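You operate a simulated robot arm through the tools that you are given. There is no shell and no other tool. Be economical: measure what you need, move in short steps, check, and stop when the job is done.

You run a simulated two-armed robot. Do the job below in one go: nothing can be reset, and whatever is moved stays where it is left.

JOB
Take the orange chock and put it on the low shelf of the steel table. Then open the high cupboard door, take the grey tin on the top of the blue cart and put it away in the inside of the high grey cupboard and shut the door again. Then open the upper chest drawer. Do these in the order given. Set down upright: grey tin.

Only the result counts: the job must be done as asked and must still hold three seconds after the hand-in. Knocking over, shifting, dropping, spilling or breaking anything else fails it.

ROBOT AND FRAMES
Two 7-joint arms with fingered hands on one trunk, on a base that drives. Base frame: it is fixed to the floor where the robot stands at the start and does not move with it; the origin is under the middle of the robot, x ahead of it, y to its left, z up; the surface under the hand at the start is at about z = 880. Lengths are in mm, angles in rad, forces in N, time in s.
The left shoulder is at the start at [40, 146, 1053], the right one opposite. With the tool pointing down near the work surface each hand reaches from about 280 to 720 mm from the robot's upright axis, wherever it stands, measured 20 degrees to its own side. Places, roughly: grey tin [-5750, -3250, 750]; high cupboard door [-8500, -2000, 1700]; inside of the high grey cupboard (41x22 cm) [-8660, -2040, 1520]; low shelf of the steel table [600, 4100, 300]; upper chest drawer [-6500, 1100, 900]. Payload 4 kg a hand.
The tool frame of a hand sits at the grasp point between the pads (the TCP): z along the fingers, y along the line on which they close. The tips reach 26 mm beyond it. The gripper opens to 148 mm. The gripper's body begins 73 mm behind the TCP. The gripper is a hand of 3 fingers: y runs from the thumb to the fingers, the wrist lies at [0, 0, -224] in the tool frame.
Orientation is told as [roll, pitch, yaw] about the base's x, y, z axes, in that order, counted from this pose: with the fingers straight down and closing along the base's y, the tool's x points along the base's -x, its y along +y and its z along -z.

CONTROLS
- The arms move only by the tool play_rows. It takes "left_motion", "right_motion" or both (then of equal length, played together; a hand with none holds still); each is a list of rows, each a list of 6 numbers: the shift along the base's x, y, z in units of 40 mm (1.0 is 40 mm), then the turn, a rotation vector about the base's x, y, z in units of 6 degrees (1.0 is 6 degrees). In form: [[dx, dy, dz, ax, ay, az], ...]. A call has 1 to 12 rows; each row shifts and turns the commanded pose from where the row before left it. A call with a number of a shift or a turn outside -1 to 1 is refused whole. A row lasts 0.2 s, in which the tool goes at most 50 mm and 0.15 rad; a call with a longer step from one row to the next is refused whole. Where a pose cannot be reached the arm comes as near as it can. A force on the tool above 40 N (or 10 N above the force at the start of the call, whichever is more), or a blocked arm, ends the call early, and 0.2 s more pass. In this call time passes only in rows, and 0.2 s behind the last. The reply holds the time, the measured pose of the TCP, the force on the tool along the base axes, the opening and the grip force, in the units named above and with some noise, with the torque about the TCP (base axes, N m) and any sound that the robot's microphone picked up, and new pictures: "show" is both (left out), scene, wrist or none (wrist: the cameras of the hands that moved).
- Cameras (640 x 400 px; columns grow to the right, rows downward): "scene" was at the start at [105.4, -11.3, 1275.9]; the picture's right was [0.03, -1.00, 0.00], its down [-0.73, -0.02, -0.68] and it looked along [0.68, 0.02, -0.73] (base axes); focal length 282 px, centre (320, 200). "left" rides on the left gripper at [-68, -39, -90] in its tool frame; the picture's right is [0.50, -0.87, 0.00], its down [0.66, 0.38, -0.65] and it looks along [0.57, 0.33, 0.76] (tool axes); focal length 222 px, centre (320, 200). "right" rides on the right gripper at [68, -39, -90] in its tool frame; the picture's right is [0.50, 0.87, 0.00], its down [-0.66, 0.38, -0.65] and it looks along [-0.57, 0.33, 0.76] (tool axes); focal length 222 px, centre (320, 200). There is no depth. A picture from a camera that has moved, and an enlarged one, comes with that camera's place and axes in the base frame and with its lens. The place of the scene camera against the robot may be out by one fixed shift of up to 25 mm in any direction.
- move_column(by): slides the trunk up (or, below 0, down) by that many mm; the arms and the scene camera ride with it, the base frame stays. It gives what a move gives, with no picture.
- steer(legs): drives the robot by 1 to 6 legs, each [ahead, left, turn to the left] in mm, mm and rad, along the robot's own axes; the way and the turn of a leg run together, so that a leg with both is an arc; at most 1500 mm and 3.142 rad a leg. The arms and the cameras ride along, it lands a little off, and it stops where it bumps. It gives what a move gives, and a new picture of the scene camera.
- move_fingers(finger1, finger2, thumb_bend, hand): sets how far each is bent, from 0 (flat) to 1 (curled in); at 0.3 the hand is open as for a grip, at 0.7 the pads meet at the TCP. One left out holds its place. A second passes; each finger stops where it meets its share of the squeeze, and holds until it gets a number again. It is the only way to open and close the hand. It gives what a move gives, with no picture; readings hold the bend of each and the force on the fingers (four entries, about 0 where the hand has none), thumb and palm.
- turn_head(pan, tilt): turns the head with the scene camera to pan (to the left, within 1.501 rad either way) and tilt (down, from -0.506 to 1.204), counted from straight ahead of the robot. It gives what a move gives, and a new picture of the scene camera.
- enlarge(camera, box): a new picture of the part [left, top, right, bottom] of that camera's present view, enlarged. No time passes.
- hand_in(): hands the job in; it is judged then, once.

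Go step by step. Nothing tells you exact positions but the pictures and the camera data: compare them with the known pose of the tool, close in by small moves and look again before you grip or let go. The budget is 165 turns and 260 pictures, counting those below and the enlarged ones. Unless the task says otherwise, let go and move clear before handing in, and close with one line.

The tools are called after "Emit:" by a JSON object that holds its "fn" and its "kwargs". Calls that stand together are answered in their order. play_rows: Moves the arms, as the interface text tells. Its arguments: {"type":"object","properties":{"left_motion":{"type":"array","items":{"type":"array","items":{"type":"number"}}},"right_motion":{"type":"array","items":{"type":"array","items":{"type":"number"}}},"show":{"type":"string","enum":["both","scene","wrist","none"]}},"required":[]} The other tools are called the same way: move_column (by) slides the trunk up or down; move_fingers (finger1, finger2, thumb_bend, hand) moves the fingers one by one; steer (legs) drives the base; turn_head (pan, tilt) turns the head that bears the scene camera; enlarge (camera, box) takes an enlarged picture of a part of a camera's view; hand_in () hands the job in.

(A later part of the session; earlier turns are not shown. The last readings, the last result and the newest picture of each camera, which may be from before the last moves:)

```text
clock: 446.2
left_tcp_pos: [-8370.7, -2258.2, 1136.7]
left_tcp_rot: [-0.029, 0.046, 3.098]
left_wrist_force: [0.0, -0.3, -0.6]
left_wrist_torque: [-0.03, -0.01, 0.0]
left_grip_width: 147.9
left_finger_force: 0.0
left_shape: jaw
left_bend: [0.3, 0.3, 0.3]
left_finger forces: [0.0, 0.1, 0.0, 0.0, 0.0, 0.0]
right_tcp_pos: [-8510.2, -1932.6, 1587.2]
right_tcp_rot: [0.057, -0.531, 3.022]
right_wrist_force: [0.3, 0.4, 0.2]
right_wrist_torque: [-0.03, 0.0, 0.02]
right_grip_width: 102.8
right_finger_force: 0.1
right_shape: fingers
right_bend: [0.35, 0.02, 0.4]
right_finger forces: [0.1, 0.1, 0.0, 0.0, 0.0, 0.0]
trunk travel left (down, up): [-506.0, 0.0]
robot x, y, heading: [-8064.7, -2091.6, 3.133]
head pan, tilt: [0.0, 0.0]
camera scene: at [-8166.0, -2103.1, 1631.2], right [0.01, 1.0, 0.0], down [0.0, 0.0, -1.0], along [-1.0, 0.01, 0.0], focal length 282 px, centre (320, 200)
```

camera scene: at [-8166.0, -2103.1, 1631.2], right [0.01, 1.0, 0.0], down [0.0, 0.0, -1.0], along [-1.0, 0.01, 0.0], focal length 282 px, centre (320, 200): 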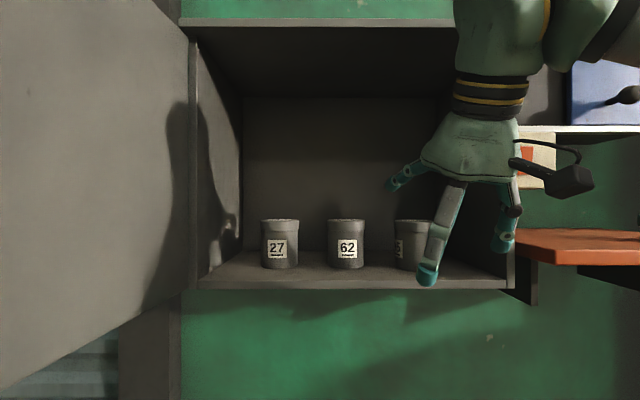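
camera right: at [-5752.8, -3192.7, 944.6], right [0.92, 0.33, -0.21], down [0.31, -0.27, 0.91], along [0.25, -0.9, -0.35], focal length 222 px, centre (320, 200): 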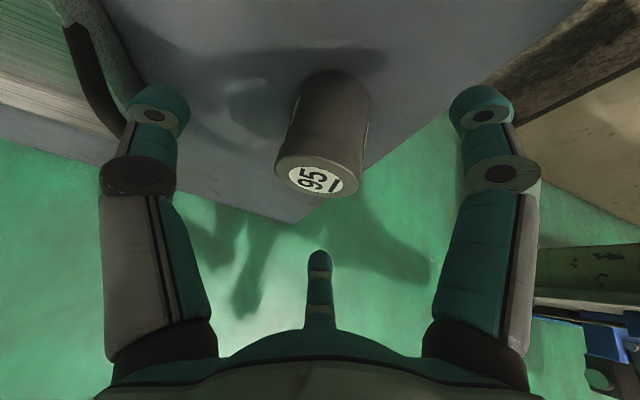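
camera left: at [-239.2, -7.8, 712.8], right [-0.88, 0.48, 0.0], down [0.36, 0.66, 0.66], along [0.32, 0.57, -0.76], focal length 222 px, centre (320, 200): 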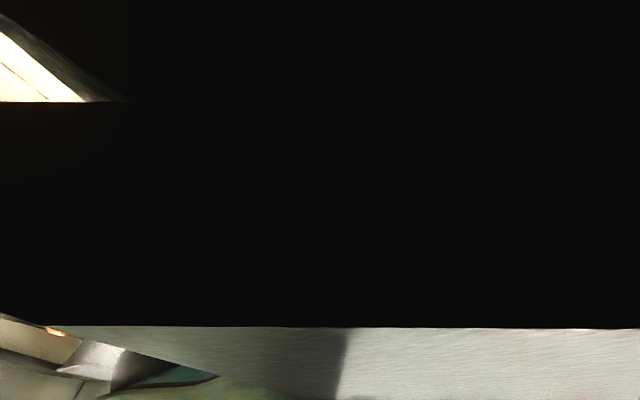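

The tin stays. I'll back away, lower the right hand, and raise the left hand as a forward-pointing fist to shut the door.

Emit:
{"fn": "steer", "kwargs": {"legs": [[-450, 0, 0]]}}

Emit:
{"fn": "move_fingers", "kwargs": {"hand": "left", "finger1": 0.7, "finger2": 0.7, "thumb_bend": 0.7}}

Emit:
{"fn": "play_rows", "kwargs": {"left_motion": [[-0.4, -0.2, 1, 0, 1, 0], [-0.4, -0.2, 1, 0, 1, 0], [-0.4, -0.2, 1, 0, 1, 0], [-0.4, -0.2, 1, 0, 1, 0], [-0.4, -0.2, 1, 0, 1, 0], [-0.4, -0.2, 1, 0, 1, 0], [-0.4, -0.2, 1, 0, 1, 0], [-0.4, -0.2, 1, 0, 1, 0], [-0.4, -0.2, 1, 0, 1, 0], [-0.4, -0.2, 1, 0, 1, 0], [-0.4, 0, 1, 0, 1, 0], [-0.4, 0, 1, 0, 1, 0]], "right_motion": [[0.3, 0, -0.9, 0, 0, 0], [0.3, 0, -0.9, 0, 0, 0], [0.3, 0, -0.9, 0, 0, 0], [0.3, 0, -0.9, 0, 0, 0], [0.3, 0, -0.9, 0, 0, 0], [0.3, 0, -0.9, 0, 0, 0], [0.3, 0, -0.9, 0, 0, 0], [0.3, 0, -0.9, 0, 0, 0], [0.3, 0, -0.9, 0, 0, 0], [0, 0, -0.9, 0, 0, 0], [0, 0, -0.9, 0, 0, 0], [0, 0, -0.9, 0, 0, 0]], "show": "none"}}

Emit:
{"fn": "play_rows", "kwargs": {"left_motion": [[0, 0, 0.5, 0, 1, 0], [0, 0, 0.5, 0, 1, 0], [0, 0, 0.3, 0, 1, 0]], "show": "scene"}}

```text
clock: 448.9
left_tcp_pos: [-7932.6, -2261.4, 1136.2]
left_tcp_rot: [-0.03, 0.048, 3.102]
left_wrist_force: [0.5, -0.6, 0.1]
left_wrist_torque: [0.03, -0.02, 0.0]
left_grip_width: 147.9
left_finger_force: 0.1
left_shape: jaw
left_bend: [0.3, 0.3, 0.3]
left_finger forces: [0.0, 0.1, 0.1, 0.0, 0.1, 0.1]
right_tcp_pos: [-8075.7, -1935.6, 1585.9]
right_tcp_rot: [0.056, -0.529, 3.028]
right_wrist_force: [0.5, 0.0, -0.6]
right_wrist_torque: [-0.02, -0.02, 0.01]
right_grip_width: 102.9
right_finger_force: 0.1
right_shape: fingers
right_bend: [0.35, 0.02, 0.4]
right_finger forces: [0.0, 0.0, 0.0, 0.0, 0.1, 0.0]
trunk travel left (down, up): [-506.0, 0.0]
robot x, y, heading: [-7616.6, -2094.7, 3.139]
head pan, tilt: [0.0, 0.0]
camera scene: at [-7729.7, -2105.7, 1630.8], right [0.0, 1.0, 0.0], down [0.0, 0.0, -1.0], along [-1.0, 0.0, 0.0], focal length 282 px, centre (320, 200)
```

scene: 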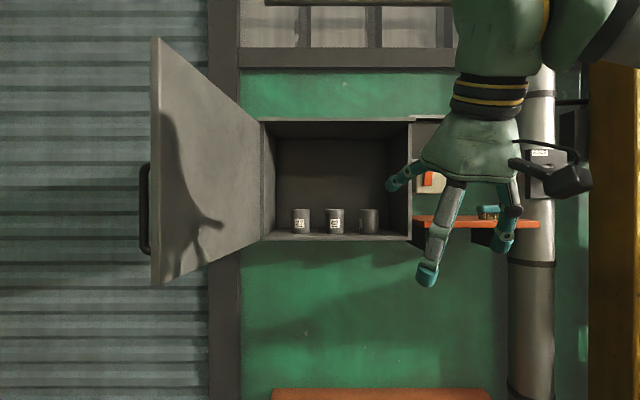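

```text
clock: 449.9
left_tcp_pos: [-7930.7, -2261.2, 1137.4]
left_tcp_rot: [-0.031, 0.045, 3.102]
left_wrist_force: [0.7, -0.5, -0.5]
left_wrist_torque: [-0.03, 0.0, -0.02]
left_grip_width: 0.2
left_finger_force: 0.1
left_shape: fingers
left_bend: [0.69, 0.69, 0.7]
left_finger forces: [0.1, 0.0, 0.0, 0.0, 0.1, 0.1]
right_tcp_pos: [-8073.2, -1937.3, 1585.2]
right_tcp_rot: [0.059, -0.531, 3.028]
right_wrist_force: [0.2, -0.2, 0.7]
right_wrist_torque: [0.02, -0.01, 0.02]
right_grip_width: 102.9
right_finger_force: 0.0
right_shape: fingers
right_bend: [0.35, 0.02, 0.4]
right_finger forces: [0.0, 0.0, 0.1, 0.0, 0.0, 0.0]
trunk travel left (down, up): [-506.0, 0.0]
robot x, y, heading: [-7619.5, -2092.9, 3.141]
head pan, tilt: [0.0, 0.0]
```

```text
clock: 452.5
left_tcp_pos: [-8125.6, -2341.4, 1617.1]
left_tcp_rot: [0.079, -1.207, 3.027]
left_wrist_force: [3.9, 0.4, 0.8]
left_wrist_torque: [-0.03, -0.02, -0.08]
left_grip_width: 0.0
left_finger_force: 3.3
left_shape: fingers
left_bend: [0.71, 0.69, 0.7]
left_finger forces: [5.8, 0.1, 0.0, 0.0, 1.2, 0.1]
right_tcp_pos: [-8030.6, -1955.8, 1185.9]
right_tcp_rot: [0.058, -0.528, 3.027]
right_wrist_force: [0.9, 0.3, -0.4]
right_wrist_torque: [-0.03, -0.04, 0.0]
right_grip_width: 102.9
right_finger_force: 0.1
right_shape: fingers
right_bend: [0.35, 0.02, 0.4]
right_finger forces: [0.1, 0.0, 0.0, 0.0, 0.1, 0.0]
right hand out of reach, approached as far as the arm can: row 8, 9, 10, 11, 12
trunk travel left (down, up): [-506.0, 0.0]
robot x, y, heading: [-7623.0, -2090.7, 3.138]
head pan, tilt: [0.0, 0.0]
```

```text
clock: 453.3
left_tcp_pos: [-8115.4, -2339.0, 1667.2]
left_tcp_rot: [0.647, -1.509, 2.468]
left_wrist_force: [0.2, 0.4, 0.6]
left_wrist_torque: [0.0, -0.04, 0.01]
left_grip_width: 0.0
left_finger_force: 0.0
left_shape: fingers
left_bend: [0.7, 0.69, 0.7]
left_finger forces: [0.0, 0.0, 0.0, 0.0, 0.1, 0.0]
left hand out of reach, approached as far as the arm can: row 3
right_tcp_pos: [-8029.9, -1953.8, 1186.1]
right_tcp_rot: [0.057, -0.528, 3.029]
right_wrist_force: [0.2, -0.3, 0.1]
right_wrist_torque: [0.0, 0.03, 0.01]
right_grip_width: 103.1
right_finger_force: 0.1
right_shape: fingers
right_bend: [0.35, 0.02, 0.4]
right_finger forces: [0.0, 0.0, 0.0, 0.0, 0.1, 0.1]
trunk travel left (down, up): [-506.0, 0.0]
robot x, y, heading: [-7619.4, -2092.5, 3.142]
head pan, tilt: [0.0, 0.0]
camera scene: at [-7727.5, -2104.1, 1631.0], right [0.0, 1.0, 0.0], down [0.0, 0.0, -1.0], along [-1.0, 0.0, 0.0], focal length 282 px, centre (320, 200)
```

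scene: 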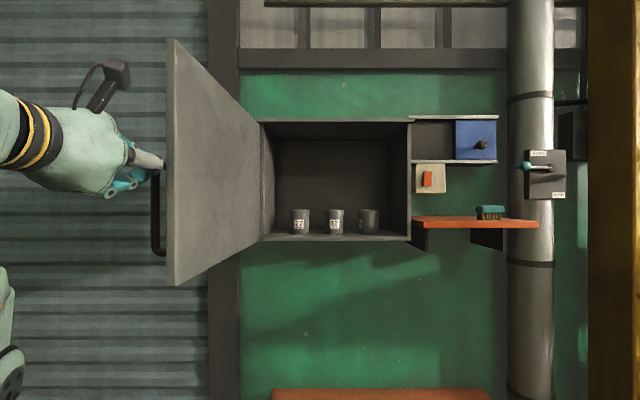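

The fist is at the outer side of the door's edge. I'll push it slowly northward with the arm first.

Emit:
{"fn": "play_rows", "kwargs": {"left_motion": [[0, 0.3, 0, 0, 0, 0], [0, 0.5, 0, 0, 0, 0], [0, 0.6, 0, 0, 0, 0], [0, 0.6, 0, 0, 0, 0], [-0.1, 0.6, 0, 0, 0, 0], [-0.1, 0.6, 0, 0, 0, 0], [-0.2, 0.6, 0, 0, 0, 0], [-0.2, 0.6, 0, 0, 0, 0]], "show": "scene"}}

```text
clock: 455.1
left_tcp_pos: [-8132.5, -2157.2, 1667.3]
left_tcp_rot: [0.749, -1.512, 2.364]
left_wrist_force: [13.3, 3.8, 3.0]
left_wrist_torque: [0.0, 0.07, -0.02]
left_grip_width: 0.3
left_finger_force: 8.4
left_shape: fingers
left_bend: [0.71, 0.7, 0.69]
left_finger forces: [12.8, 4.2, 0.0, 0.0, 0.1, 0.0]
right_tcp_pos: [-8025.7, -1953.7, 1188.6]
right_tcp_rot: [0.06, -0.531, 3.027]
right_wrist_force: [-0.2, 0.2, -0.1]
right_wrist_torque: [0.0, -0.02, -0.01]
right_grip_width: 103.1
right_finger_force: 0.1
right_shape: fingers
right_bend: [0.35, 0.02, 0.4]
right_finger forces: [0.0, 0.1, 0.0, 0.0, 0.0, 0.0]
trunk travel left (down, up): [-506.0, 0.0]
robot x, y, heading: [-7622.4, -2092.3, 3.143]
head pan, tilt: [0.0, 0.0]
camera scene: at [-7721.7, -2102.4, 1631.4], right [0.0, 1.0, 0.0], down [0.0, 0.0, -1.0], along [-1.0, 0.0, 0.0], focal length 282 px, centre (320, 200)
```

scene: 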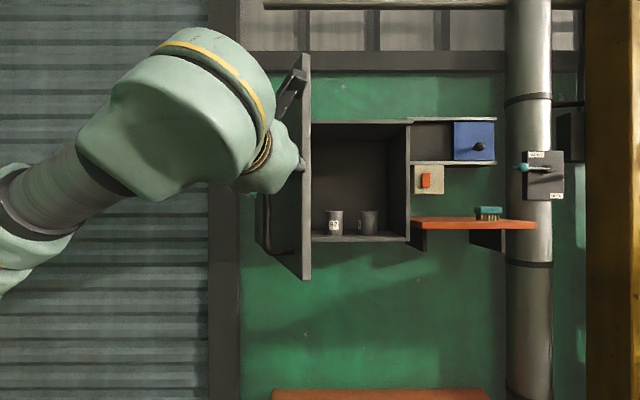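

The door is at about 75°. Continue along the arc with the base.

Emit:
{"fn": "steer", "kwargs": {"legs": [[40, -85, 0], [45, -80, 0], [84, -72, 0]]}}

```text
clock: 457.8
left_tcp_pos: [-8294.2, -1929.9, 1670.5]
left_tcp_rot: [0.777, -1.519, 2.339]
left_wrist_force: [4.4, 5.5, 5.0]
left_wrist_torque: [0.08, 0.02, 0.04]
left_grip_width: 0.0
left_finger_force: 4.5
left_shape: fingers
left_bend: [0.69, 0.7, 0.7]
left_finger forces: [3.0, 5.8, 0.0, 0.0, 0.0, 0.0]
right_tcp_pos: [-8187.5, -1722.5, 1189.7]
right_tcp_rot: [0.056, -0.536, 3.029]
right_wrist_force: [0.7, -0.2, 0.0]
right_wrist_torque: [0.02, 0.02, -0.01]
right_grip_width: 102.7
right_finger_force: 0.1
right_shape: fingers
right_bend: [0.35, 0.02, 0.4]
right_finger forces: [0.1, 0.0, 0.0, 0.1, 0.0, 0.0]
trunk travel left (down, up): [-506.0, 0.0]
robot x, y, heading: [-7787.6, -1859.9, 3.142]
head pan, tilt: [0.0, 0.0]
camera scene: at [-7882.4, -1872.4, 1631.8], right [0.0, 1.0, 0.0], down [-0.01, 0.0, -1.0], along [-1.0, 0.0, 0.01], focal length 282 px, centre (320, 200)
```

scene: 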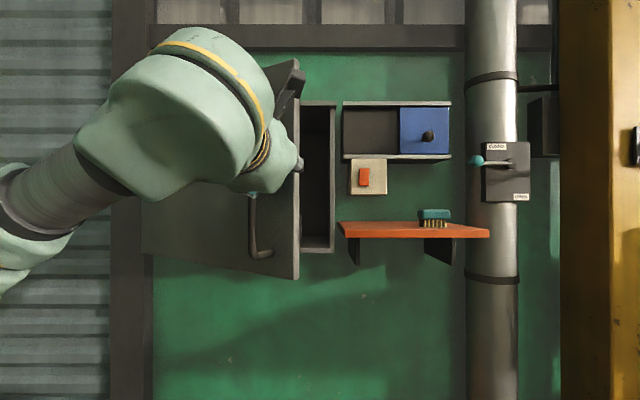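

Now push straight toward the cupboard to close it.

Emit:
{"fn": "steer", "kwargs": {"legs": [[100, 0, 0], [80, 0, 0]]}}

Emit:
{"fn": "play_rows", "kwargs": {"left_motion": [[-0.3, 0, 0, 0, 0, 0], [-0.3, 0, 0, 0, 0, 0], [-0.3, 0, 0, 0, 0, 0], [-0.3, 0, 0, 0, 0, 0]], "show": "scene"}}

```text
clock: 458.8
left_tcp_pos: [-8345.2, -1911.1, 1668.3]
left_tcp_rot: [0.74, -1.517, 2.329]
left_wrist_force: [15.9, 26.2, 3.7]
left_wrist_torque: [0.57, -0.24, -0.08]
left_grip_width: 1.9
left_finger_force: 15.0
left_shape: fingers
left_bend: [0.68, 0.71, 0.7]
left_finger forces: [5.1, 24.6, 0.0, 0.1, 0.0, 0.1]
right_tcp_pos: [-8248.1, -1718.9, 1190.0]
right_tcp_rot: [0.059, -0.539, 3.026]
right_wrist_force: [0.7, -0.7, 0.6]
right_wrist_torque: [0.02, 0.01, 0.0]
right_grip_width: 103.0
right_finger_force: 0.1
right_shape: fingers
right_bend: [0.35, 0.02, 0.4]
right_finger forces: [0.1, 0.1, 0.0, 0.0, 0.1, 0.0]
trunk travel left (down, up): [-506.0, 0.0]
robot x, y, heading: [-7848.4, -1857.4, 3.137]
head pan, tilt: [0.0, 0.0]
stopped in leg 1: the force on the tool passed its limit at 51 N (the readings are from after the stop); the commanded pose is now the measured one
camera scene: at [-7941.9, -1869.7, 1631.9], right [0.0, 1.0, 0.0], down [-0.01, 0.0, -1.0], along [-1.0, 0.0, 0.01], focal length 282 px, centre (320, 200)
```

scene: 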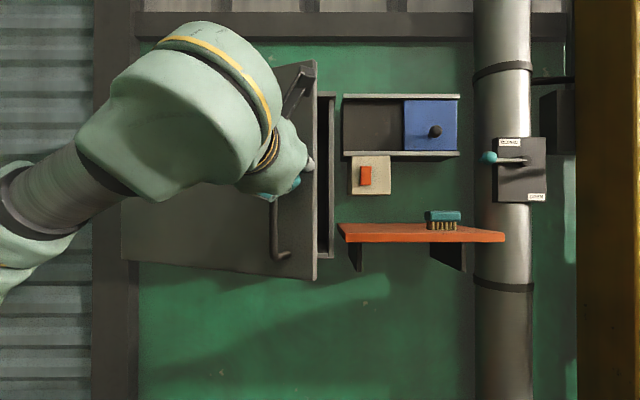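

```text
clock: 459.4
left_tcp_pos: [-8372.6, -1896.2, 1666.1]
left_tcp_rot: [0.703, -1.511, 2.345]
left_wrist_force: [13.7, 27.7, 7.6]
left_wrist_torque: [0.69, -0.17, 0.02]
left_grip_width: 3.6
left_finger_force: 17.3
left_shape: fingers
left_bend: [0.66, 0.7, 0.7]
left_finger forces: [6.7, 28.3, 0.0, 0.1, 0.1, 0.0]
right_tcp_pos: [-8252.8, -1712.8, 1189.3]
right_tcp_rot: [0.061, -0.534, 3.023]
right_wrist_force: [-0.2, -0.5, 0.3]
right_wrist_torque: [0.03, -0.01, -0.01]
right_grip_width: 102.9
right_finger_force: 0.1
right_shape: fingers
right_bend: [0.35, 0.02, 0.4]
right_finger forces: [0.0, 0.1, 0.1, 0.0, 0.0, 0.0]
trunk travel left (down, up): [-506.0, 0.0]
robot x, y, heading: [-7850.2, -1854.7, 3.133]
head pan, tilt: [0.0, 0.0]
stopped in row 3 (left hand): the force on the tool passed its limit at 43 N (the readings are from after the stop); the commanded pose is now the measured one
camera scene: at [-7949.1, -1864.1, 1631.5], right [0.01, 1.0, 0.0], down [0.0, 0.0, -1.0], along [-1.0, 0.01, 0.0], focal length 282 px, centre (320, 200)
```

scene: 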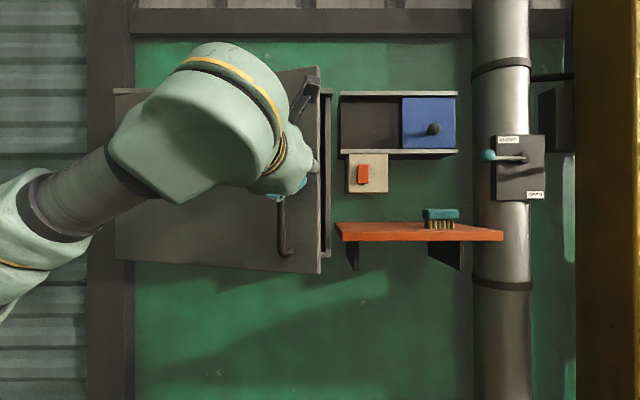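

The fist is wedged by the handle. I'll retreat, shift to the left of the handle and push the flat of the door.

Emit:
{"fn": "play_rows", "kwargs": {"left_motion": [[0.9, 0, 0, 0, 0, 0], [0.9, 0, 0, 0, 0, 0], [0.5, -0.8, 0, 0, 0, 0], [0, -1, 0, 0, 0, 0], [0, -1, 0, 0, 0, 0], [0, -0.7, 0, 0, 0, 0]], "show": "scene"}}

```text
clock: 460.5
left_tcp_pos: [-8276.1, -1961.9, 1665.2]
left_tcp_rot: [0.755, -1.508, 2.274]
left_wrist_force: [24.5, 27.9, 5.8]
left_wrist_torque: [0.33, -0.24, -0.32]
left_grip_width: 0.6
left_finger_force: 20.6
left_shape: fingers
left_bend: [0.69, 0.71, 0.7]
left_finger forces: [9.7, 19.9, 0.0, 0.1, 11.6, 0.1]
right_tcp_pos: [-8250.8, -1711.1, 1188.5]
right_tcp_rot: [0.063, -0.536, 3.019]
right_wrist_force: [-0.1, -0.3, -0.1]
right_wrist_torque: [0.0, -0.02, -0.02]
right_grip_width: 103.0
right_finger_force: 0.1
right_shape: fingers
right_bend: [0.35, 0.02, 0.4]
right_finger forces: [0.0, 0.0, 0.1, 0.1, 0.0, 0.1]
trunk travel left (down, up): [-506.0, 0.0]
robot x, y, heading: [-7851.4, -1852.6, 3.138]
head pan, tilt: [0.0, 0.0]
stopped in row 5 (left hand): the force on the tool passed its limit at 55 N (the readings are from after the stop); the commanded pose is now the measured one
camera scene: at [-7946.2, -1860.2, 1631.7], right [0.01, 1.0, 0.0], down [-0.01, 0.0, -1.0], along [-1.0, 0.01, 0.01], focal length 282 px, centre (320, 200)
```

scene: 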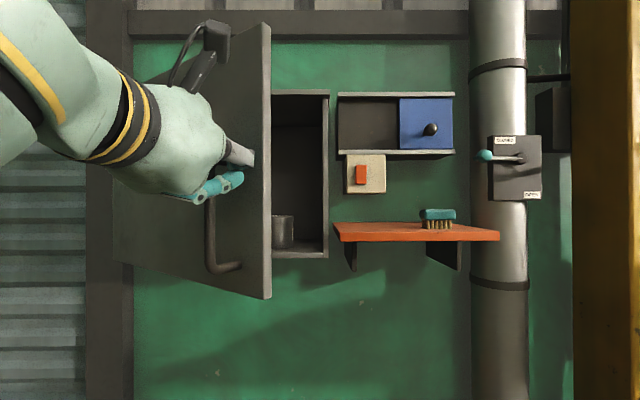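

A finger caught the handle and drew the door back. I'll back the fist off clear of the door first, then go around to the left of the handle.

Emit:
{"fn": "steer", "kwargs": {"legs": [[-150, 0, 0], [0, 200, 0]]}}

```text
clock: 463.1
left_tcp_pos: [-8144.7, -2165.0, 1662.0]
left_tcp_rot: [0.639, -1.501, 2.401]
left_wrist_force: [0.4, 0.0, 0.7]
left_wrist_torque: [0.01, -0.04, 0.03]
left_grip_width: 0.2
left_finger_force: 0.0
left_shape: fingers
left_bend: [0.69, 0.69, 0.7]
left_finger forces: [0.1, 0.0, 0.1, 0.1, 0.0, 0.0]
right_tcp_pos: [-8110.9, -1909.3, 1186.6]
right_tcp_rot: [0.061, -0.529, 3.017]
right_wrist_force: [-0.8, 0.5, -0.2]
right_wrist_torque: [-0.01, 0.04, 0.03]
right_grip_width: 103.1
right_finger_force: 0.1
right_shape: fingers
right_bend: [0.35, 0.02, 0.4]
right_finger forces: [0.0, 0.0, 0.0, 0.0, 0.1, 0.1]
trunk travel left (down, up): [-506.0, 0.0]
robot x, y, heading: [-7702.0, -2057.2, 3.13]
head pan, tilt: [0.0, 0.0]
camera scene: at [-7811.0, -2060.5, 1630.9], right [0.01, 1.0, 0.0], down [0.0, 0.0, -1.0], along [-1.0, 0.01, 0.0], focal length 282 px, centre (320, 200)
```

scene: 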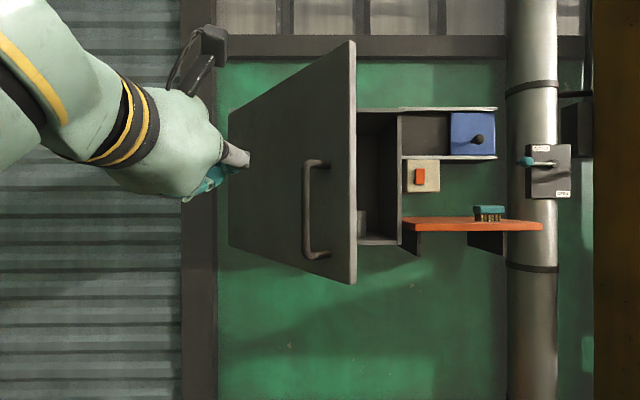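

Now the fist is left of the handle. I'll move to the flat of the door beside the handle and push it along its arc.

Emit:
{"fn": "steer", "kwargs": {"legs": [[0, -84, 0], [125, 0, 0], [71, -66, 0], [73, -36, 0]]}}

```text
clock: 466.4
left_tcp_pos: [-8388.9, -1992.7, 1666.3]
left_tcp_rot: [0.647, -1.517, 2.393]
left_wrist_force: [2.3, 0.1, 0.5]
left_wrist_torque: [0.0, -0.02, -0.03]
left_grip_width: 0.2
left_finger_force: 0.1
left_shape: fingers
left_bend: [0.69, 0.69, 0.7]
left_finger forces: [0.0, 0.1, 0.0, 0.0, 0.0, 0.0]
right_tcp_pos: [-8363.4, -1733.0, 1192.5]
right_tcp_rot: [0.05, -0.541, 3.024]
right_wrist_force: [1.0, 0.4, 0.7]
right_wrist_torque: [0.02, 0.01, 0.02]
right_grip_width: 102.9
right_finger_force: 0.1
right_shape: fingers
right_bend: [0.35, 0.02, 0.4]
right_finger forces: [0.1, 0.0, 0.0, 0.0, 0.0, 0.0]
trunk travel left (down, up): [-506.0, 0.0]
robot x, y, heading: [-7966.7, -1868.3, 3.136]
head pan, tilt: [0.0, 0.0]
camera scene: at [-8058.0, -1887.0, 1632.1], right [0.01, 1.0, 0.01], down [-0.01, 0.01, -1.0], along [-1.0, 0.01, 0.01], focal length 282 px, centre (320, 200)
```

scene: 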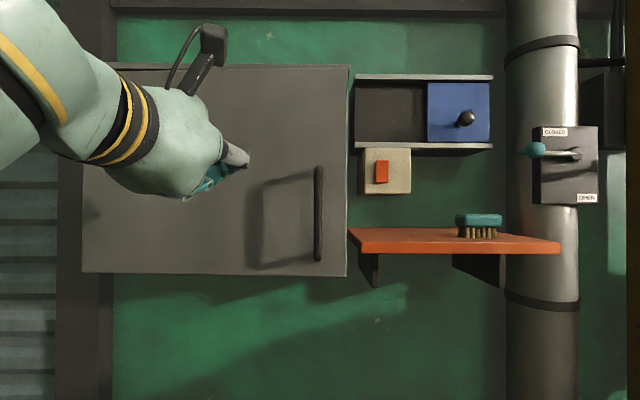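

The door has swung to. I'll press it fully shut.

Emit:
{"fn": "steer", "kwargs": {"legs": [[70, 0, 0]]}}

Emit:
{"fn": "play_rows", "kwargs": {"left_motion": [[-0.3, 0, 0, 0, 0, 0], [-0.3, 0, 0, 0, 0, 0], [-0.3, 0, 0, 0, 0, 0], [-0.3, 0, 0, 0, 0, 0], [-0.3, 0, 0, 0, 0, 0]], "show": "scene"}}

```text
clock: 467.4
left_tcp_pos: [-8461.7, -1980.9, 1666.6]
left_tcp_rot: [0.723, -1.512, 2.318]
left_wrist_force: [0.1, -0.1, 0.7]
left_wrist_torque: [0.0, 0.01, 0.0]
left_grip_width: 0.2
left_finger_force: 0.2
left_shape: fingers
left_bend: [0.69, 0.69, 0.7]
left_finger forces: [0.0, 0.1, 0.1, 0.0, 0.1, 0.0]
right_tcp_pos: [-8434.2, -1724.0, 1190.6]
right_tcp_rot: [0.058, -0.537, 3.019]
right_wrist_force: [-0.6, 0.2, 0.5]
right_wrist_torque: [0.03, 0.06, 0.02]
right_grip_width: 102.9
right_finger_force: 0.0
right_shape: fingers
right_bend: [0.35, 0.02, 0.4]
right_finger forces: [0.0, 0.0, 0.0, 0.1, 0.0, 0.1]
trunk travel left (down, up): [-506.0, 0.0]
robot x, y, heading: [-8035.5, -1862.2, 3.134]
head pan, tilt: [0.0, 0.0]
camera scene: at [-8130.4, -1875.5, 1631.9], right [0.01, 1.0, 0.0], down [-0.01, 0.0, -1.0], along [-1.0, 0.01, 0.01], focal length 282 px, centre (320, 200)
```

scene: 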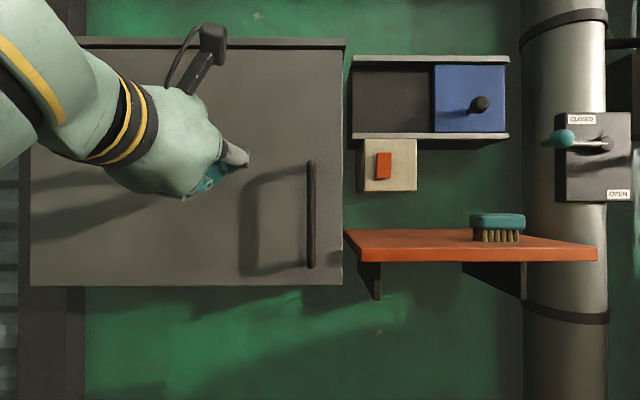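

```text
clock: 468.5
left_tcp_pos: [-8507.1, -1981.7, 1669.4]
left_tcp_rot: [0.818, -1.518, 2.209]
left_wrist_force: [40.6, -2.3, -5.5]
left_wrist_torque: [-0.04, -0.16, -0.01]
left_grip_width: 0.1
left_finger_force: 23.5
left_shape: fingers
left_bend: [0.72, 0.72, 0.7]
left_finger forces: [14.0, 18.5, 0.0, 0.0, 15.4, 0.0]
right_tcp_pos: [-8432.7, -1726.2, 1190.3]
right_tcp_rot: [0.058, -0.54, 3.023]
right_wrist_force: [-0.7, 0.1, -0.1]
right_wrist_torque: [-0.01, -0.05, 0.0]
right_grip_width: 102.7
right_finger_force: 0.1
right_shape: fingers
right_bend: [0.35, 0.02, 0.4]
right_finger forces: [0.0, 0.0, 0.1, 0.0, 0.0, 0.0]
trunk travel left (down, up): [-506.0, 0.0]
robot x, y, heading: [-8033.8, -1865.0, 3.131]
head pan, tilt: [0.0, 0.0]
stopped in row 5 (left hand): the force on the tool passed its limit at 45 N (the readings are from after the stop); the commanded pose is now the measured one
camera scene: at [-8128.4, -1879.0, 1631.8], right [0.01, 1.0, 0.0], down [-0.01, 0.0, -1.0], along [-1.0, 0.01, 0.01], focal length 282 px, centre (320, 200)
```

scene: 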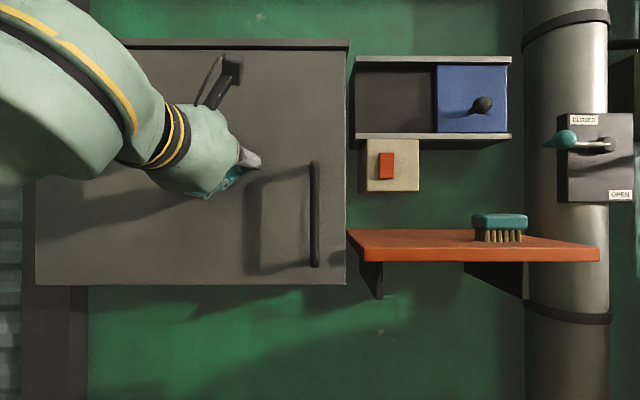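

The door is firmly shut with the tin inside. Now back off, lower the trunk, set the right hand upright, and turn round toward the chest.

Emit:
{"fn": "steer", "kwargs": {"legs": [[-500, 0, 0]]}}

Emit:
{"fn": "move_column", "kwargs": {"by": -283}}

Emit:
{"fn": "play_rows", "kwargs": {"right_motion": [[0.4, 0, 0.5, 0, -1, 0], [0.4, 0, 0.5, 0, -1, 0], [0.4, 0, 0.5, 0, -1, 0], [0.4, 0, 0.5, 0, -1, 0], [0.2, 0, 0.5, 0, -1, 0]], "show": "none"}}

Emit:
{"fn": "steer", "kwargs": {"legs": [[0, 0, -1.57], [0, 0, -1.55], [460, 0, 0], [0, 1300, 0]]}}

Emit:
{"fn": "turn_head", "kwargs": {"pan": 0.6, "tilt": 0.4}}

```text
clock: 471.5
left_tcp_pos: [-8016.1, -1985.9, 1661.9]
left_tcp_rot: [0.622, -1.505, 2.414]
left_wrist_force: [0.0, -0.4, -0.5]
left_wrist_torque: [0.0, 0.03, 0.0]
left_grip_width: 0.0
left_finger_force: 0.1
left_shape: fingers
left_bend: [0.7, 0.7, 0.7]
left_finger forces: [0.0, 0.1, 0.0, 0.0, 0.0, 0.0]
right_tcp_pos: [-7933.2, -1729.6, 1186.4]
right_tcp_rot: [0.056, -0.528, 3.02]
right_wrist_force: [-0.9, 1.1, -0.4]
right_wrist_torque: [0.0, 0.0, 0.0]
right_grip_width: 103.2
right_finger_force: 0.0
right_shape: fingers
right_bend: [0.35, 0.02, 0.4]
right_finger forces: [0.0, 0.0, 0.1, 0.0, 0.1, 0.0]
trunk travel left (down, up): [-506.0, 0.0]
robot x, y, heading: [-7527.9, -1870.0, 3.13]
head pan, tilt: [0.0, 0.0]
camera scene: at [-7633.2, -1882.3, 1630.8], right [0.01, 1.0, 0.0], down [0.0, 0.0, -1.0], along [-1.0, 0.01, 0.0], focal length 282 px, centre (320, 200)
```

scene: 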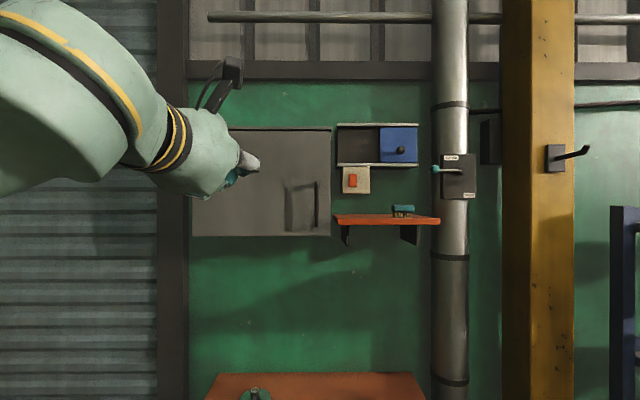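

```text
clock: 474.4
left_tcp_pos: [-8014.7, -1985.4, 1380.7]
left_tcp_rot: [0.635, -1.507, 2.396]
left_wrist_force: [0.2, -0.8, -0.8]
left_wrist_torque: [-0.04, 0.0, 0.01]
left_grip_width: 0.4
left_finger_force: 0.0
left_shape: fingers
left_bend: [0.7, 0.7, 0.7]
left_finger forces: [0.1, 0.0, 0.0, 0.0, 0.0, 0.0]
right_tcp_pos: [-7931.4, -1729.4, 906.3]
right_tcp_rot: [0.057, -0.532, 3.019]
right_wrist_force: [-0.2, -0.5, -0.7]
right_wrist_torque: [-0.01, 0.04, -0.01]
right_grip_width: 102.7
right_finger_force: 0.2
right_shape: fingers
right_bend: [0.35, 0.02, 0.4]
right_finger forces: [0.0, 0.0, 0.0, 0.1, 0.0, 0.0]
trunk travel left (down, up): [-223.0, 283.0]
robot x, y, heading: [-7525.9, -1869.5, 3.136]
head pan, tilt: [0.0, 0.0]
```

```text
clock: 475.6
left_tcp_pos: [-8014.9, -1986.5, 1380.8]
left_tcp_rot: [0.632, -1.504, 2.4]
left_wrist_force: [-0.4, -0.3, -0.8]
left_wrist_torque: [-0.01, -0.03, -0.04]
left_grip_width: 0.2
left_finger_force: 0.0
left_shape: fingers
left_bend: [0.7, 0.7, 0.7]
left_finger forces: [0.0, 0.0, 0.0, 0.0, 0.1, 0.0]
right_tcp_pos: [-7859.1, -1728.6, 1007.1]
right_tcp_rot: [-0.004, -0.009, 3.037]
right_wrist_force: [0.3, 0.5, 0.5]
right_wrist_torque: [-0.01, 0.01, 0.02]
right_grip_width: 102.9
right_finger_force: 0.0
right_shape: fingers
right_bend: [0.35, 0.02, 0.4]
right_finger forces: [0.0, 0.0, 0.0, 0.0, 0.0, 0.0]
trunk travel left (down, up): [-223.0, 283.0]
robot x, y, heading: [-7525.0, -1866.3, 3.126]
head pan, tilt: [0.0, 0.0]
```

```text
clock: 491.9
left_tcp_pos: [-6599.1, -467.0, 1381.2]
left_tcp_rot: [0.637, -1.506, -0.73]
left_wrist_force: [-0.5, 0.6, 0.2]
left_wrist_torque: [0.0, 0.03, -0.03]
left_grip_width: 0.4
left_finger_force: 0.0
left_shape: fingers
left_bend: [0.7, 0.7, 0.7]
left_finger forces: [0.1, 0.0, 0.0, 0.0, 0.1, 0.0]
right_tcp_pos: [-6750.4, -727.2, 1007.4]
right_tcp_rot: [-0.004, -0.01, -0.093]
right_wrist_force: [0.3, -0.1, 0.8]
right_wrist_torque: [-0.01, 0.02, -0.03]
right_grip_width: 102.8
right_finger_force: 0.0
right_shape: fingers
right_bend: [0.35, 0.02, 0.4]
right_finger forces: [0.0, 0.0, 0.0, 0.0, 0.0, 0.0]
trunk travel left (down, up): [-223.0, 283.0]
robot x, y, heading: [-7087.6, -587.9, 0.003]
head pan, tilt: [0.0, 0.0]
camera scene: at [-6971.5, -603.0, 1349.3], right [0.0, -1.0, 0.0], down [0.0, 0.0, -1.0], along [1.0, 0.0, 0.0], focal length 282 px, centre (320, 200)
```

scene: 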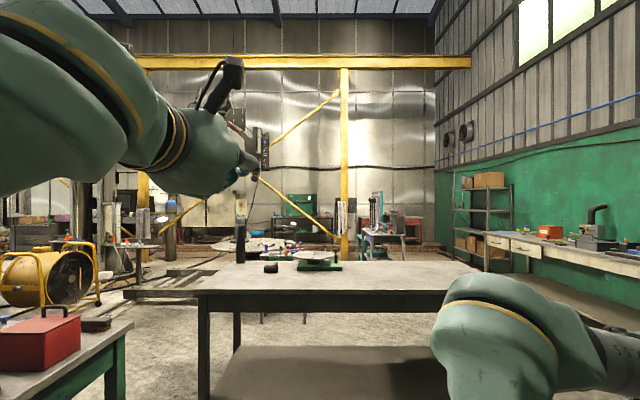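

```text
clock: 492.9
left_tcp_pos: [-6600.2, -465.6, 1381.1]
left_tcp_rot: [0.634, -1.506, -0.729]
left_wrist_force: [0.4, -0.1, -0.2]
left_wrist_torque: [0.0, -0.01, -0.03]
left_grip_width: 0.1
left_finger_force: 0.1
left_shape: fingers
left_bend: [0.7, 0.7, 0.7]
left_finger forces: [0.0, 0.0, 0.0, 0.0, 0.0, 0.1]
right_tcp_pos: [-6750.7, -726.9, 1007.2]
right_tcp_rot: [-0.003, -0.011, -0.092]
right_wrist_force: [0.1, 0.1, 0.1]
right_wrist_torque: [-0.01, -0.02, -0.02]
right_grip_width: 103.0
right_finger_force: 0.1
right_shape: fingers
right_bend: [0.35, 0.02, 0.4]
right_finger forces: [0.0, 0.1, 0.0, 0.0, 0.0, 0.0]
trunk travel left (down, up): [-223.0, 283.0]
robot x, y, heading: [-7088.7, -589.7, 0.004]
head pan, tilt: [0.6, 0.4]
camera scene: at [-6985.2, -550.9, 1312.3], right [0.57, -0.82, 0.0], down [-0.32, -0.22, -0.92], along [0.76, 0.52, -0.39], focal length 282 px, centre (320, 200)
```

scene: 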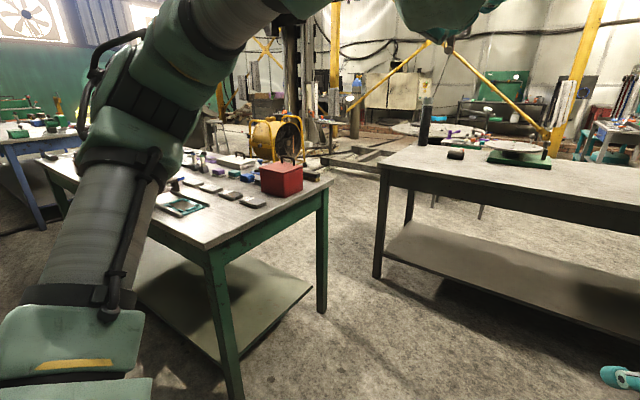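

The green bench's west leg line is at x≈-6514. I'll fold the left hand back down out of view, then strafe north to face the chest.

Emit:
{"fn": "play_rows", "kwargs": {"left_motion": [[-0.4, 0.2, -0.4, 0, 1, 0], [-0.4, 0.2, -0.4, 0, 1, 0], [-0.4, 0.2, -0.4, 0, 1, 0], [-0.4, 0.2, -0.4, 0, 1, 0], [-0.4, 0.2, -0.4, 0, 1, 0], [-0.4, 0.2, -0.4, 0, 1, 0], [-0.4, 0.2, -0.4, 0, 1, 0], [-0.4, 0.2, -0.4, 0, 1, 0], [-0.4, 0.2, -0.4, 0, 1, 0], [-0.4, 0.2, -0.4, 0, 1, 0], [-0.4, 0.2, -0.4, 0, 1, 0], [-0.4, 0.2, -0.4, 0, 1, 0]], "show": "none"}}

Emit:
{"fn": "play_rows", "kwargs": {"left_motion": [[0, 0, -0.6, 0, 1, 0], [0, 0, -0.6, 0, 1, 0], [0, 0, -0.6, 0, 1, 0], [0, 0, -0.6, 0, 0, 0]], "show": "none"}}

Emit:
{"fn": "steer", "kwargs": {"legs": [[20, 1300, 0]]}}

Emit:
{"fn": "turn_head", "kwargs": {"pan": 0.4, "tilt": 0.6}}

```text
clock: 495.5
left_tcp_pos: [-6757.8, -382.4, 1135.3]
left_tcp_rot: [-0.083, -0.266, -0.044]
left_wrist_force: [-0.4, 1.2, 0.1]
left_wrist_torque: [0.0, 0.0, 0.01]
left_grip_width: 0.2
left_finger_force: 0.0
left_shape: fingers
left_bend: [0.7, 0.7, 0.7]
left_finger forces: [0.0, 0.1, 0.0, 0.0, 0.0, 0.1]
left hand out of reach, approached as far as the arm can: row 10, 11, 12
right_tcp_pos: [-6750.0, -726.1, 1007.1]
right_tcp_rot: [-0.004, -0.011, -0.09]
right_wrist_force: [-0.7, 1.1, 0.5]
right_wrist_torque: [0.0, -0.01, -0.01]
right_grip_width: 102.8
right_finger_force: 0.0
right_shape: fingers
right_bend: [0.35, 0.02, 0.4]
right_finger forces: [0.0, 0.0, 0.0, 0.0, 0.0, 0.0]
trunk travel left (down, up): [-223.0, 283.0]
robot x, y, heading: [-7088.6, -591.3, 0.008]
head pan, tilt: [0.6, 0.4]
```

```text
clock: 496.5
left_tcp_pos: [-6751.3, -389.6, 1019.2]
left_tcp_rot: [-0.094, 0.049, -0.044]
left_wrist_force: [-1.0, 0.5, 0.3]
left_wrist_torque: [-0.05, 0.01, 0.02]
left_grip_width: 0.2
left_finger_force: 0.0
left_shape: fingers
left_bend: [0.7, 0.7, 0.7]
left_finger forces: [0.0, 0.1, 0.0, 0.0, 0.0, 0.1]
left hand out of reach, approached as far as the arm can: row 1, 2, 3
right_tcp_pos: [-6749.8, -726.1, 1007.8]
right_tcp_rot: [-0.006, -0.007, -0.092]
right_wrist_force: [0.7, -0.4, -0.1]
right_wrist_torque: [-0.02, -0.01, -0.03]
right_grip_width: 102.8
right_finger_force: 0.2
right_shape: fingers
right_bend: [0.35, 0.02, 0.4]
right_finger forces: [0.0, 0.1, 0.0, 0.0, 0.0, 0.0]
trunk travel left (down, up): [-223.0, 283.0]
robot x, y, heading: [-7085.2, -590.0, 0.003]
head pan, tilt: [0.6, 0.4]
```

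```text
clock: 503.1
left_tcp_pos: [-6719.9, 900.0, 1019.6]
left_tcp_rot: [-0.097, 0.048, -0.063]
left_wrist_force: [-0.6, 0.5, 0.8]
left_wrist_torque: [0.0, -0.02, -0.02]
left_grip_width: 0.1
left_finger_force: 0.0
left_shape: fingers
left_bend: [0.7, 0.7, 0.7]
left_finger forces: [0.1, 0.0, 0.0, 0.0, 0.0, 0.1]
right_tcp_pos: [-6725.2, 564.2, 1006.7]
right_tcp_rot: [-0.004, -0.011, -0.109]
right_wrist_force: [-0.2, 0.1, 0.5]
right_wrist_torque: [0.01, 0.01, 0.0]
right_grip_width: 102.6
right_finger_force: 0.0
right_shape: fingers
right_bend: [0.35, 0.02, 0.4]
right_finger forces: [0.1, 0.1, 0.1, 0.0, 0.0, 0.0]
trunk travel left (down, up): [-223.0, 283.0]
robot x, y, heading: [-7060.6, 707.3, -0.014]
head pan, tilt: [0.6, 0.4]
camera scene: at [-6956.5, 744.1, 1312.3], right [0.55, -0.83, 0.0], down [-0.32, -0.21, -0.92], along [0.77, 0.51, -0.39], focal length 282 px, centre (320, 200)
```

scene: 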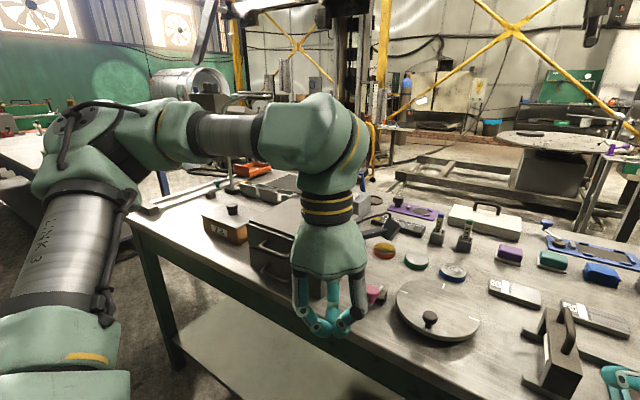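

```text
clock: 503.8
left_tcp_pos: [-6719.6, 898.8, 1019.5]
left_tcp_rot: [-0.096, 0.049, -0.063]
left_wrist_force: [-0.5, 0.4, -0.1]
left_wrist_torque: [0.02, 0.0, 0.04]
left_grip_width: 0.2
left_finger_force: 0.1
left_shape: fingers
left_bend: [0.7, 0.7, 0.7]
left_finger forces: [0.0, 0.0, 0.0, 0.1, 0.1, 0.1]
right_tcp_pos: [-6726.0, 564.5, 1007.5]
right_tcp_rot: [-0.004, -0.009, -0.11]
right_wrist_force: [0.6, -0.1, -0.3]
right_wrist_torque: [-0.01, 0.03, 0.0]
right_grip_width: 103.2
right_finger_force: 0.0
right_shape: fingers
right_bend: [0.35, 0.02, 0.4]
right_finger forces: [0.1, 0.0, 0.0, 0.1, 0.0, 0.0]
trunk travel left (down, up): [-223.0, 283.0]
robot x, y, heading: [-7059.8, 705.9, -0.017]
head pan, tilt: [0.4, 0.6]
camera scene: at [-6951.9, 726.0, 1294.1], right [0.38, -0.93, 0.0], down [-0.52, -0.21, -0.83], along [0.77, 0.31, -0.56], focal length 282 px, centre (320, 200)
```

scene: 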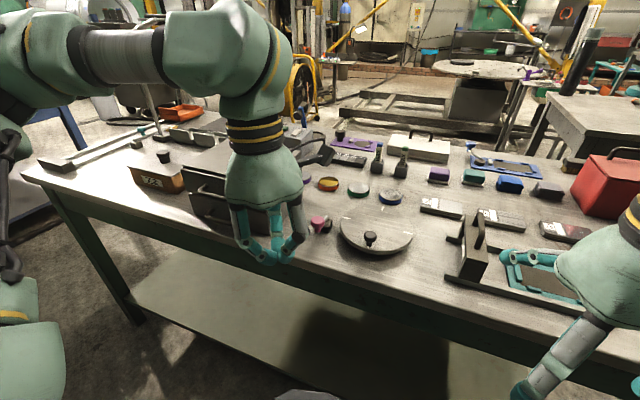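

I see the chest with its drawer fronts toward me, at the bench's near edge. I'll strafe further north so it is right ahead, and look.

Emit:
{"fn": "steer", "kwargs": {"legs": [[0, 440, 0.015]]}}

Emit:
{"fn": "turn_head", "kwargs": {"pan": 0.0, "tilt": 0.65}}

Emit:
{"fn": "enlarge", "kwargs": {"camera": "scene", "box": [230, 60, 430, 200]}}

```text
clock: 506.4
left_tcp_pos: [-6715.4, 1333.3, 1020.1]
left_tcp_rot: [-0.097, 0.049, -0.057]
left_wrist_force: [-0.9, 0.3, 0.0]
left_wrist_torque: [0.01, -0.03, 0.0]
left_grip_width: 0.1
left_finger_force: 0.0
left_shape: fingers
left_bend: [0.7, 0.7, 0.7]
left_finger forces: [0.1, 0.0, 0.1, 0.1, 0.1, 0.0]
right_tcp_pos: [-6720.3, 997.0, 1007.4]
right_tcp_rot: [-0.005, -0.01, -0.104]
right_wrist_force: [0.3, -0.1, 1.0]
right_wrist_torque: [-0.01, 0.01, 0.01]
right_grip_width: 102.6
right_finger_force: 0.0
right_shape: fingers
right_bend: [0.35, 0.02, 0.4]
right_finger forces: [0.1, 0.0, 0.1, 0.1, 0.0, 0.1]
trunk travel left (down, up): [-223.0, 283.0]
robot x, y, heading: [-7056.2, 1139.4, -0.01]
head pan, tilt: [0.4, 0.6]
camera scene: at [-6946.3, 1158.0, 1294.0], right [0.38, -0.93, 0.0], down [-0.52, -0.21, -0.82], along [0.76, 0.31, -0.57], focal length 282 px, centre (320, 200)
```

scene: 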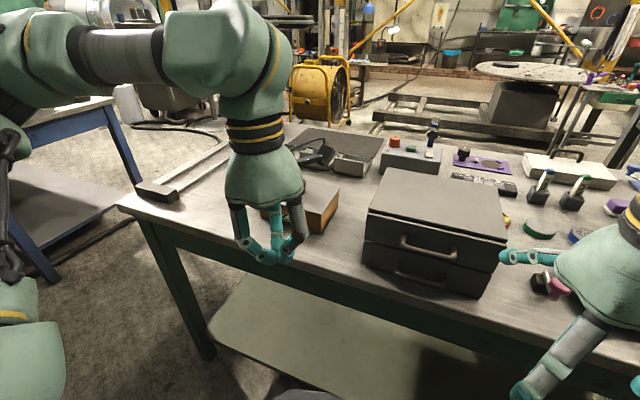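

```text
clock: 507.3
left_tcp_pos: [-6716.5, 1332.8, 1021.1]
left_tcp_rot: [-0.095, 0.05, -0.057]
left_wrist_force: [0.0, -0.3, 0.6]
left_wrist_torque: [0.0, 0.02, 0.01]
left_grip_width: 0.5
left_finger_force: 0.0
left_shape: fingers
left_bend: [0.7, 0.7, 0.7]
left_finger forces: [0.0, 0.0, 0.0, 0.1, 0.0, 0.1]
right_tcp_pos: [-6719.3, 996.7, 1006.4]
right_tcp_rot: [-0.004, -0.01, -0.104]
right_wrist_force: [0.3, 0.5, -0.6]
right_wrist_torque: [-0.04, -0.01, 0.02]
right_grip_width: 102.9
right_finger_force: 0.0
right_shape: fingers
right_bend: [0.35, 0.02, 0.4]
right_finger forces: [0.0, 0.1, 0.1, 0.1, 0.0, 0.0]
trunk travel left (down, up): [-223.0, 283.0]
robot x, y, heading: [-7052.0, 1135.0, -0.01]
head pan, tilt: [0.0, 0.649]
camera scene: at [-6941.3, 1123.3, 1289.8], right [-0.01, -1.0, 0.0], down [-0.6, 0.01, -0.8], along [0.8, -0.01, -0.6], focal length 282 px, centre (320, 200)
```

scene: 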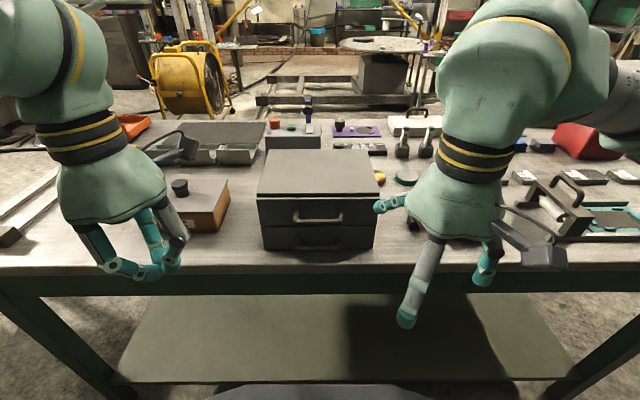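

```text
2.86 times, centred on (330, 130) of scene
camera zoom: at [-6941.3, 1123.3, 1289.8], right [-0.01, -1.0, 0.0], down [-0.6, 0.01, -0.8], along [0.8, -0.01, -0.6], focal length 805 px, centre (291, 400)
```

zoom: 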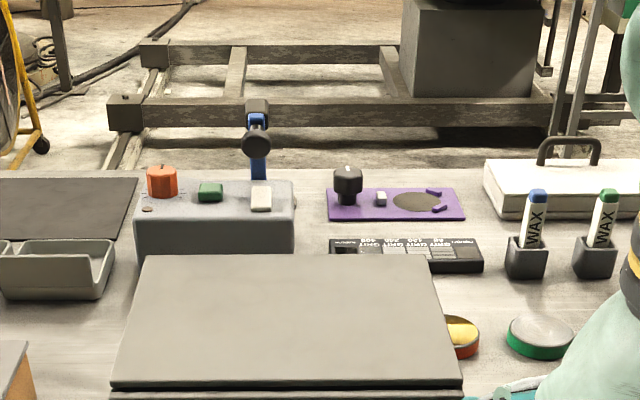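

Chest top z≈998, front x≈-6547, y≈1008–1228. Let me enlarge the upper handle, and use the right wrist camera too.

Emit:
{"fn": "enlarge", "kwargs": {"camera": "scene", "box": [250, 185, 390, 275]}}

Emit:
{"fn": "enlarge", "kwargs": {"camera": "right", "box": [0, 0, 640, 400]}}

```text
4.44 times, centred on (320, 230) of scene
camera zoom: at [-6941.3, 1123.3, 1289.8], right [-0.01, -1.0, 0.0], down [-0.6, 0.01, -0.8], along [0.8, -0.01, -0.6], focal length 1252 px, centre (320, 67)
```

zoom: 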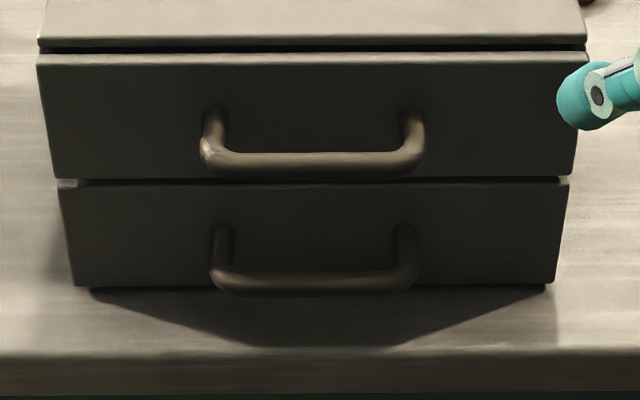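

```text
1.00 times, centred on (320, 200) of right (not enlarged: the box is as wide or as high as the picture)
camera zoom: at [-6792.1, 964.0, 1097.7], right [-0.41, 0.91, -0.01], down [0.69, 0.31, 0.66], along [0.6, 0.26, -0.75], focal length 222 px, centre (320, 200)
```

zoom: 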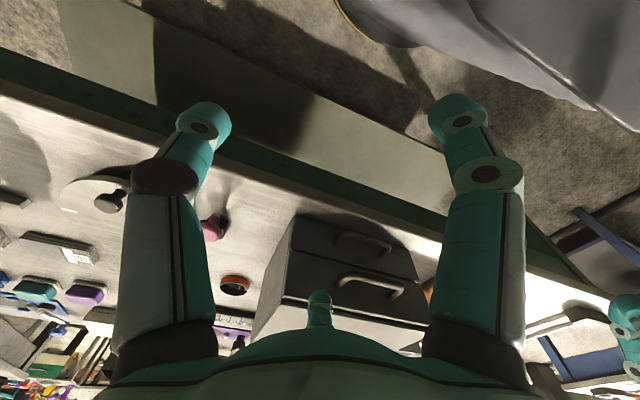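

The bar is at about [-6582, 1121, 967]. I'll set the right hand upright with one finger leading, to go behind the bar, and bring it above the handle.

Emit:
{"fn": "move_fingers", "kwargs": {"hand": "right", "finger1": 0.4, "finger2": 0.57, "thumb_bend": 0.4}}

Emit:
{"fn": "play_rows", "kwargs": {"right_motion": [[0, 0, 0.6, 0, 0, -1], [0, 0, 0.5, 0, 0, -1], [0.5, 0, 0.2, 0, 0, -1], [0.8, 0, 0, 0, 0, -1], [0.7, 0, 0, 0, 0, 0]], "show": "none"}}

Emit:
{"fn": "steer", "kwargs": {"legs": [[0, 122, 0]]}}

Emit:
{"fn": "enlarge", "kwargs": {"camera": "right", "box": [0, 0, 640, 400]}}

```text
clock: 508.3
left_tcp_pos: [-6715.4, 1333.9, 1020.2]
left_tcp_rot: [-0.095, 0.049, -0.056]
left_wrist_force: [0.2, 0.5, -0.8]
left_wrist_torque: [-0.02, -0.04, 0.0]
left_grip_width: 0.2
left_finger_force: 0.0
left_shape: fingers
left_bend: [0.7, 0.7, 0.7]
left_finger forces: [0.1, 0.0, 0.0, 0.0, 0.1, 0.0]
right_tcp_pos: [-6720.2, 997.5, 1007.5]
right_tcp_rot: [-0.004, -0.009, -0.105]
right_wrist_force: [-0.5, 0.9, 0.7]
right_wrist_torque: [0.02, -0.02, 0.04]
right_grip_width: 95.2
right_finger_force: 0.1
right_shape: fingers
right_bend: [0.4, 0.56, 0.4]
right_finger forces: [0.0, 0.1, 0.0, 0.0, 0.1, 0.0]
trunk travel left (down, up): [-223.0, 283.0]
robot x, y, heading: [-7054.8, 1138.0, -0.007]
head pan, tilt: [0.0, 0.649]
```

```text
clock: 509.5
left_tcp_pos: [-6715.2, 1333.1, 1018.6]
left_tcp_rot: [-0.096, 0.05, -0.058]
left_wrist_force: [0.0, -0.6, -0.6]
left_wrist_torque: [0.02, 0.05, 0.0]
left_grip_width: 0.1
left_finger_force: 0.1
left_shape: fingers
left_bend: [0.7, 0.7, 0.7]
left_finger forces: [0.0, 0.0, 0.1, 0.0, 0.0, 0.0]
right_tcp_pos: [-6639.4, 997.7, 1061.4]
right_tcp_rot: [-0.005, -0.009, -0.527]
right_wrist_force: [0.0, -0.7, 0.0]
right_wrist_torque: [-0.03, 0.01, -0.04]
right_grip_width: 95.3
right_finger_force: 0.1
right_shape: fingers
right_bend: [0.4, 0.56, 0.4]
right_finger forces: [0.1, 0.0, 0.1, 0.1, 0.0, 0.0]
trunk travel left (down, up): [-223.0, 283.0]
robot x, y, heading: [-7053.9, 1139.6, -0.01]
head pan, tilt: [0.0, 0.649]
```

```text
clock: 510.7
left_tcp_pos: [-6714.8, 1455.4, 1019.8]
left_tcp_rot: [-0.096, 0.049, -0.057]
left_wrist_force: [-0.2, 0.3, 0.3]
left_wrist_torque: [0.0, -0.01, -0.01]
left_grip_width: 0.1
left_finger_force: 0.1
left_shape: fingers
left_bend: [0.7, 0.7, 0.7]
left_finger forces: [0.1, 0.0, 0.0, 0.0, 0.0, 0.0]
right_tcp_pos: [-6638.6, 1119.4, 1061.1]
right_tcp_rot: [-0.002, -0.01, -0.523]
right_wrist_force: [-0.3, -0.3, -0.2]
right_wrist_torque: [0.0, -0.03, -0.02]
right_grip_width: 95.6
right_finger_force: 0.1
right_shape: fingers
right_bend: [0.4, 0.56, 0.4]
right_finger forces: [0.1, 0.0, 0.0, 0.0, 0.0, 0.0]
trunk travel left (down, up): [-223.0, 283.0]
robot x, y, heading: [-7053.5, 1262.2, -0.01]
head pan, tilt: [0.0, 0.649]
camera scene: at [-6940.1, 1245.6, 1289.8], right [-0.01, -1.0, 0.0], down [-0.6, 0.01, -0.8], along [0.8, -0.01, -0.6], focal length 282 px, centre (320, 200)
```

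scene: 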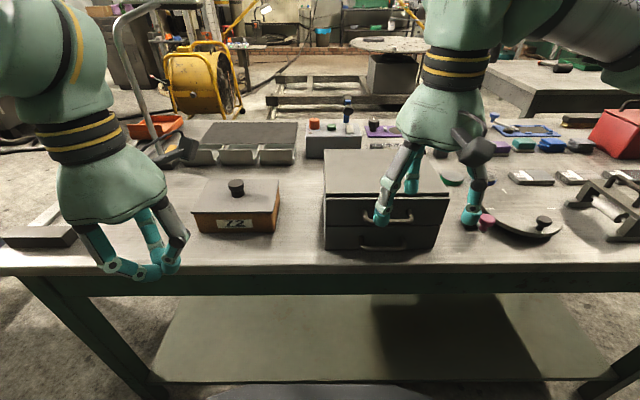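

```text
1.00 times, centred on (320, 200) of right (not enlarged: the box is as wide or as high as the picture)
camera zoom: at [-6717.2, 1119.1, 1151.5], right [0.0, 1.0, -0.01], down [0.75, 0.01, 0.66], along [0.66, -0.01, -0.75], focal length 222 px, centre (320, 200)
```

zoom: 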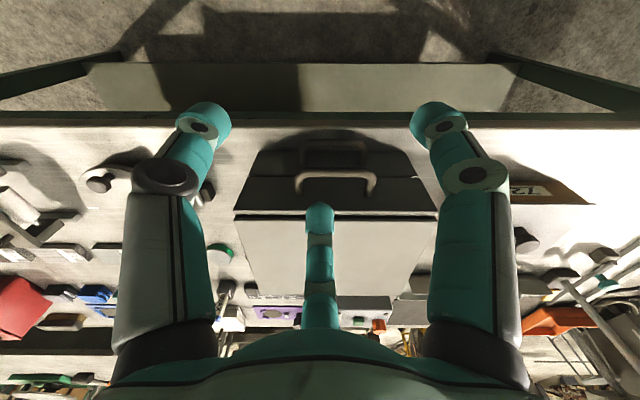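

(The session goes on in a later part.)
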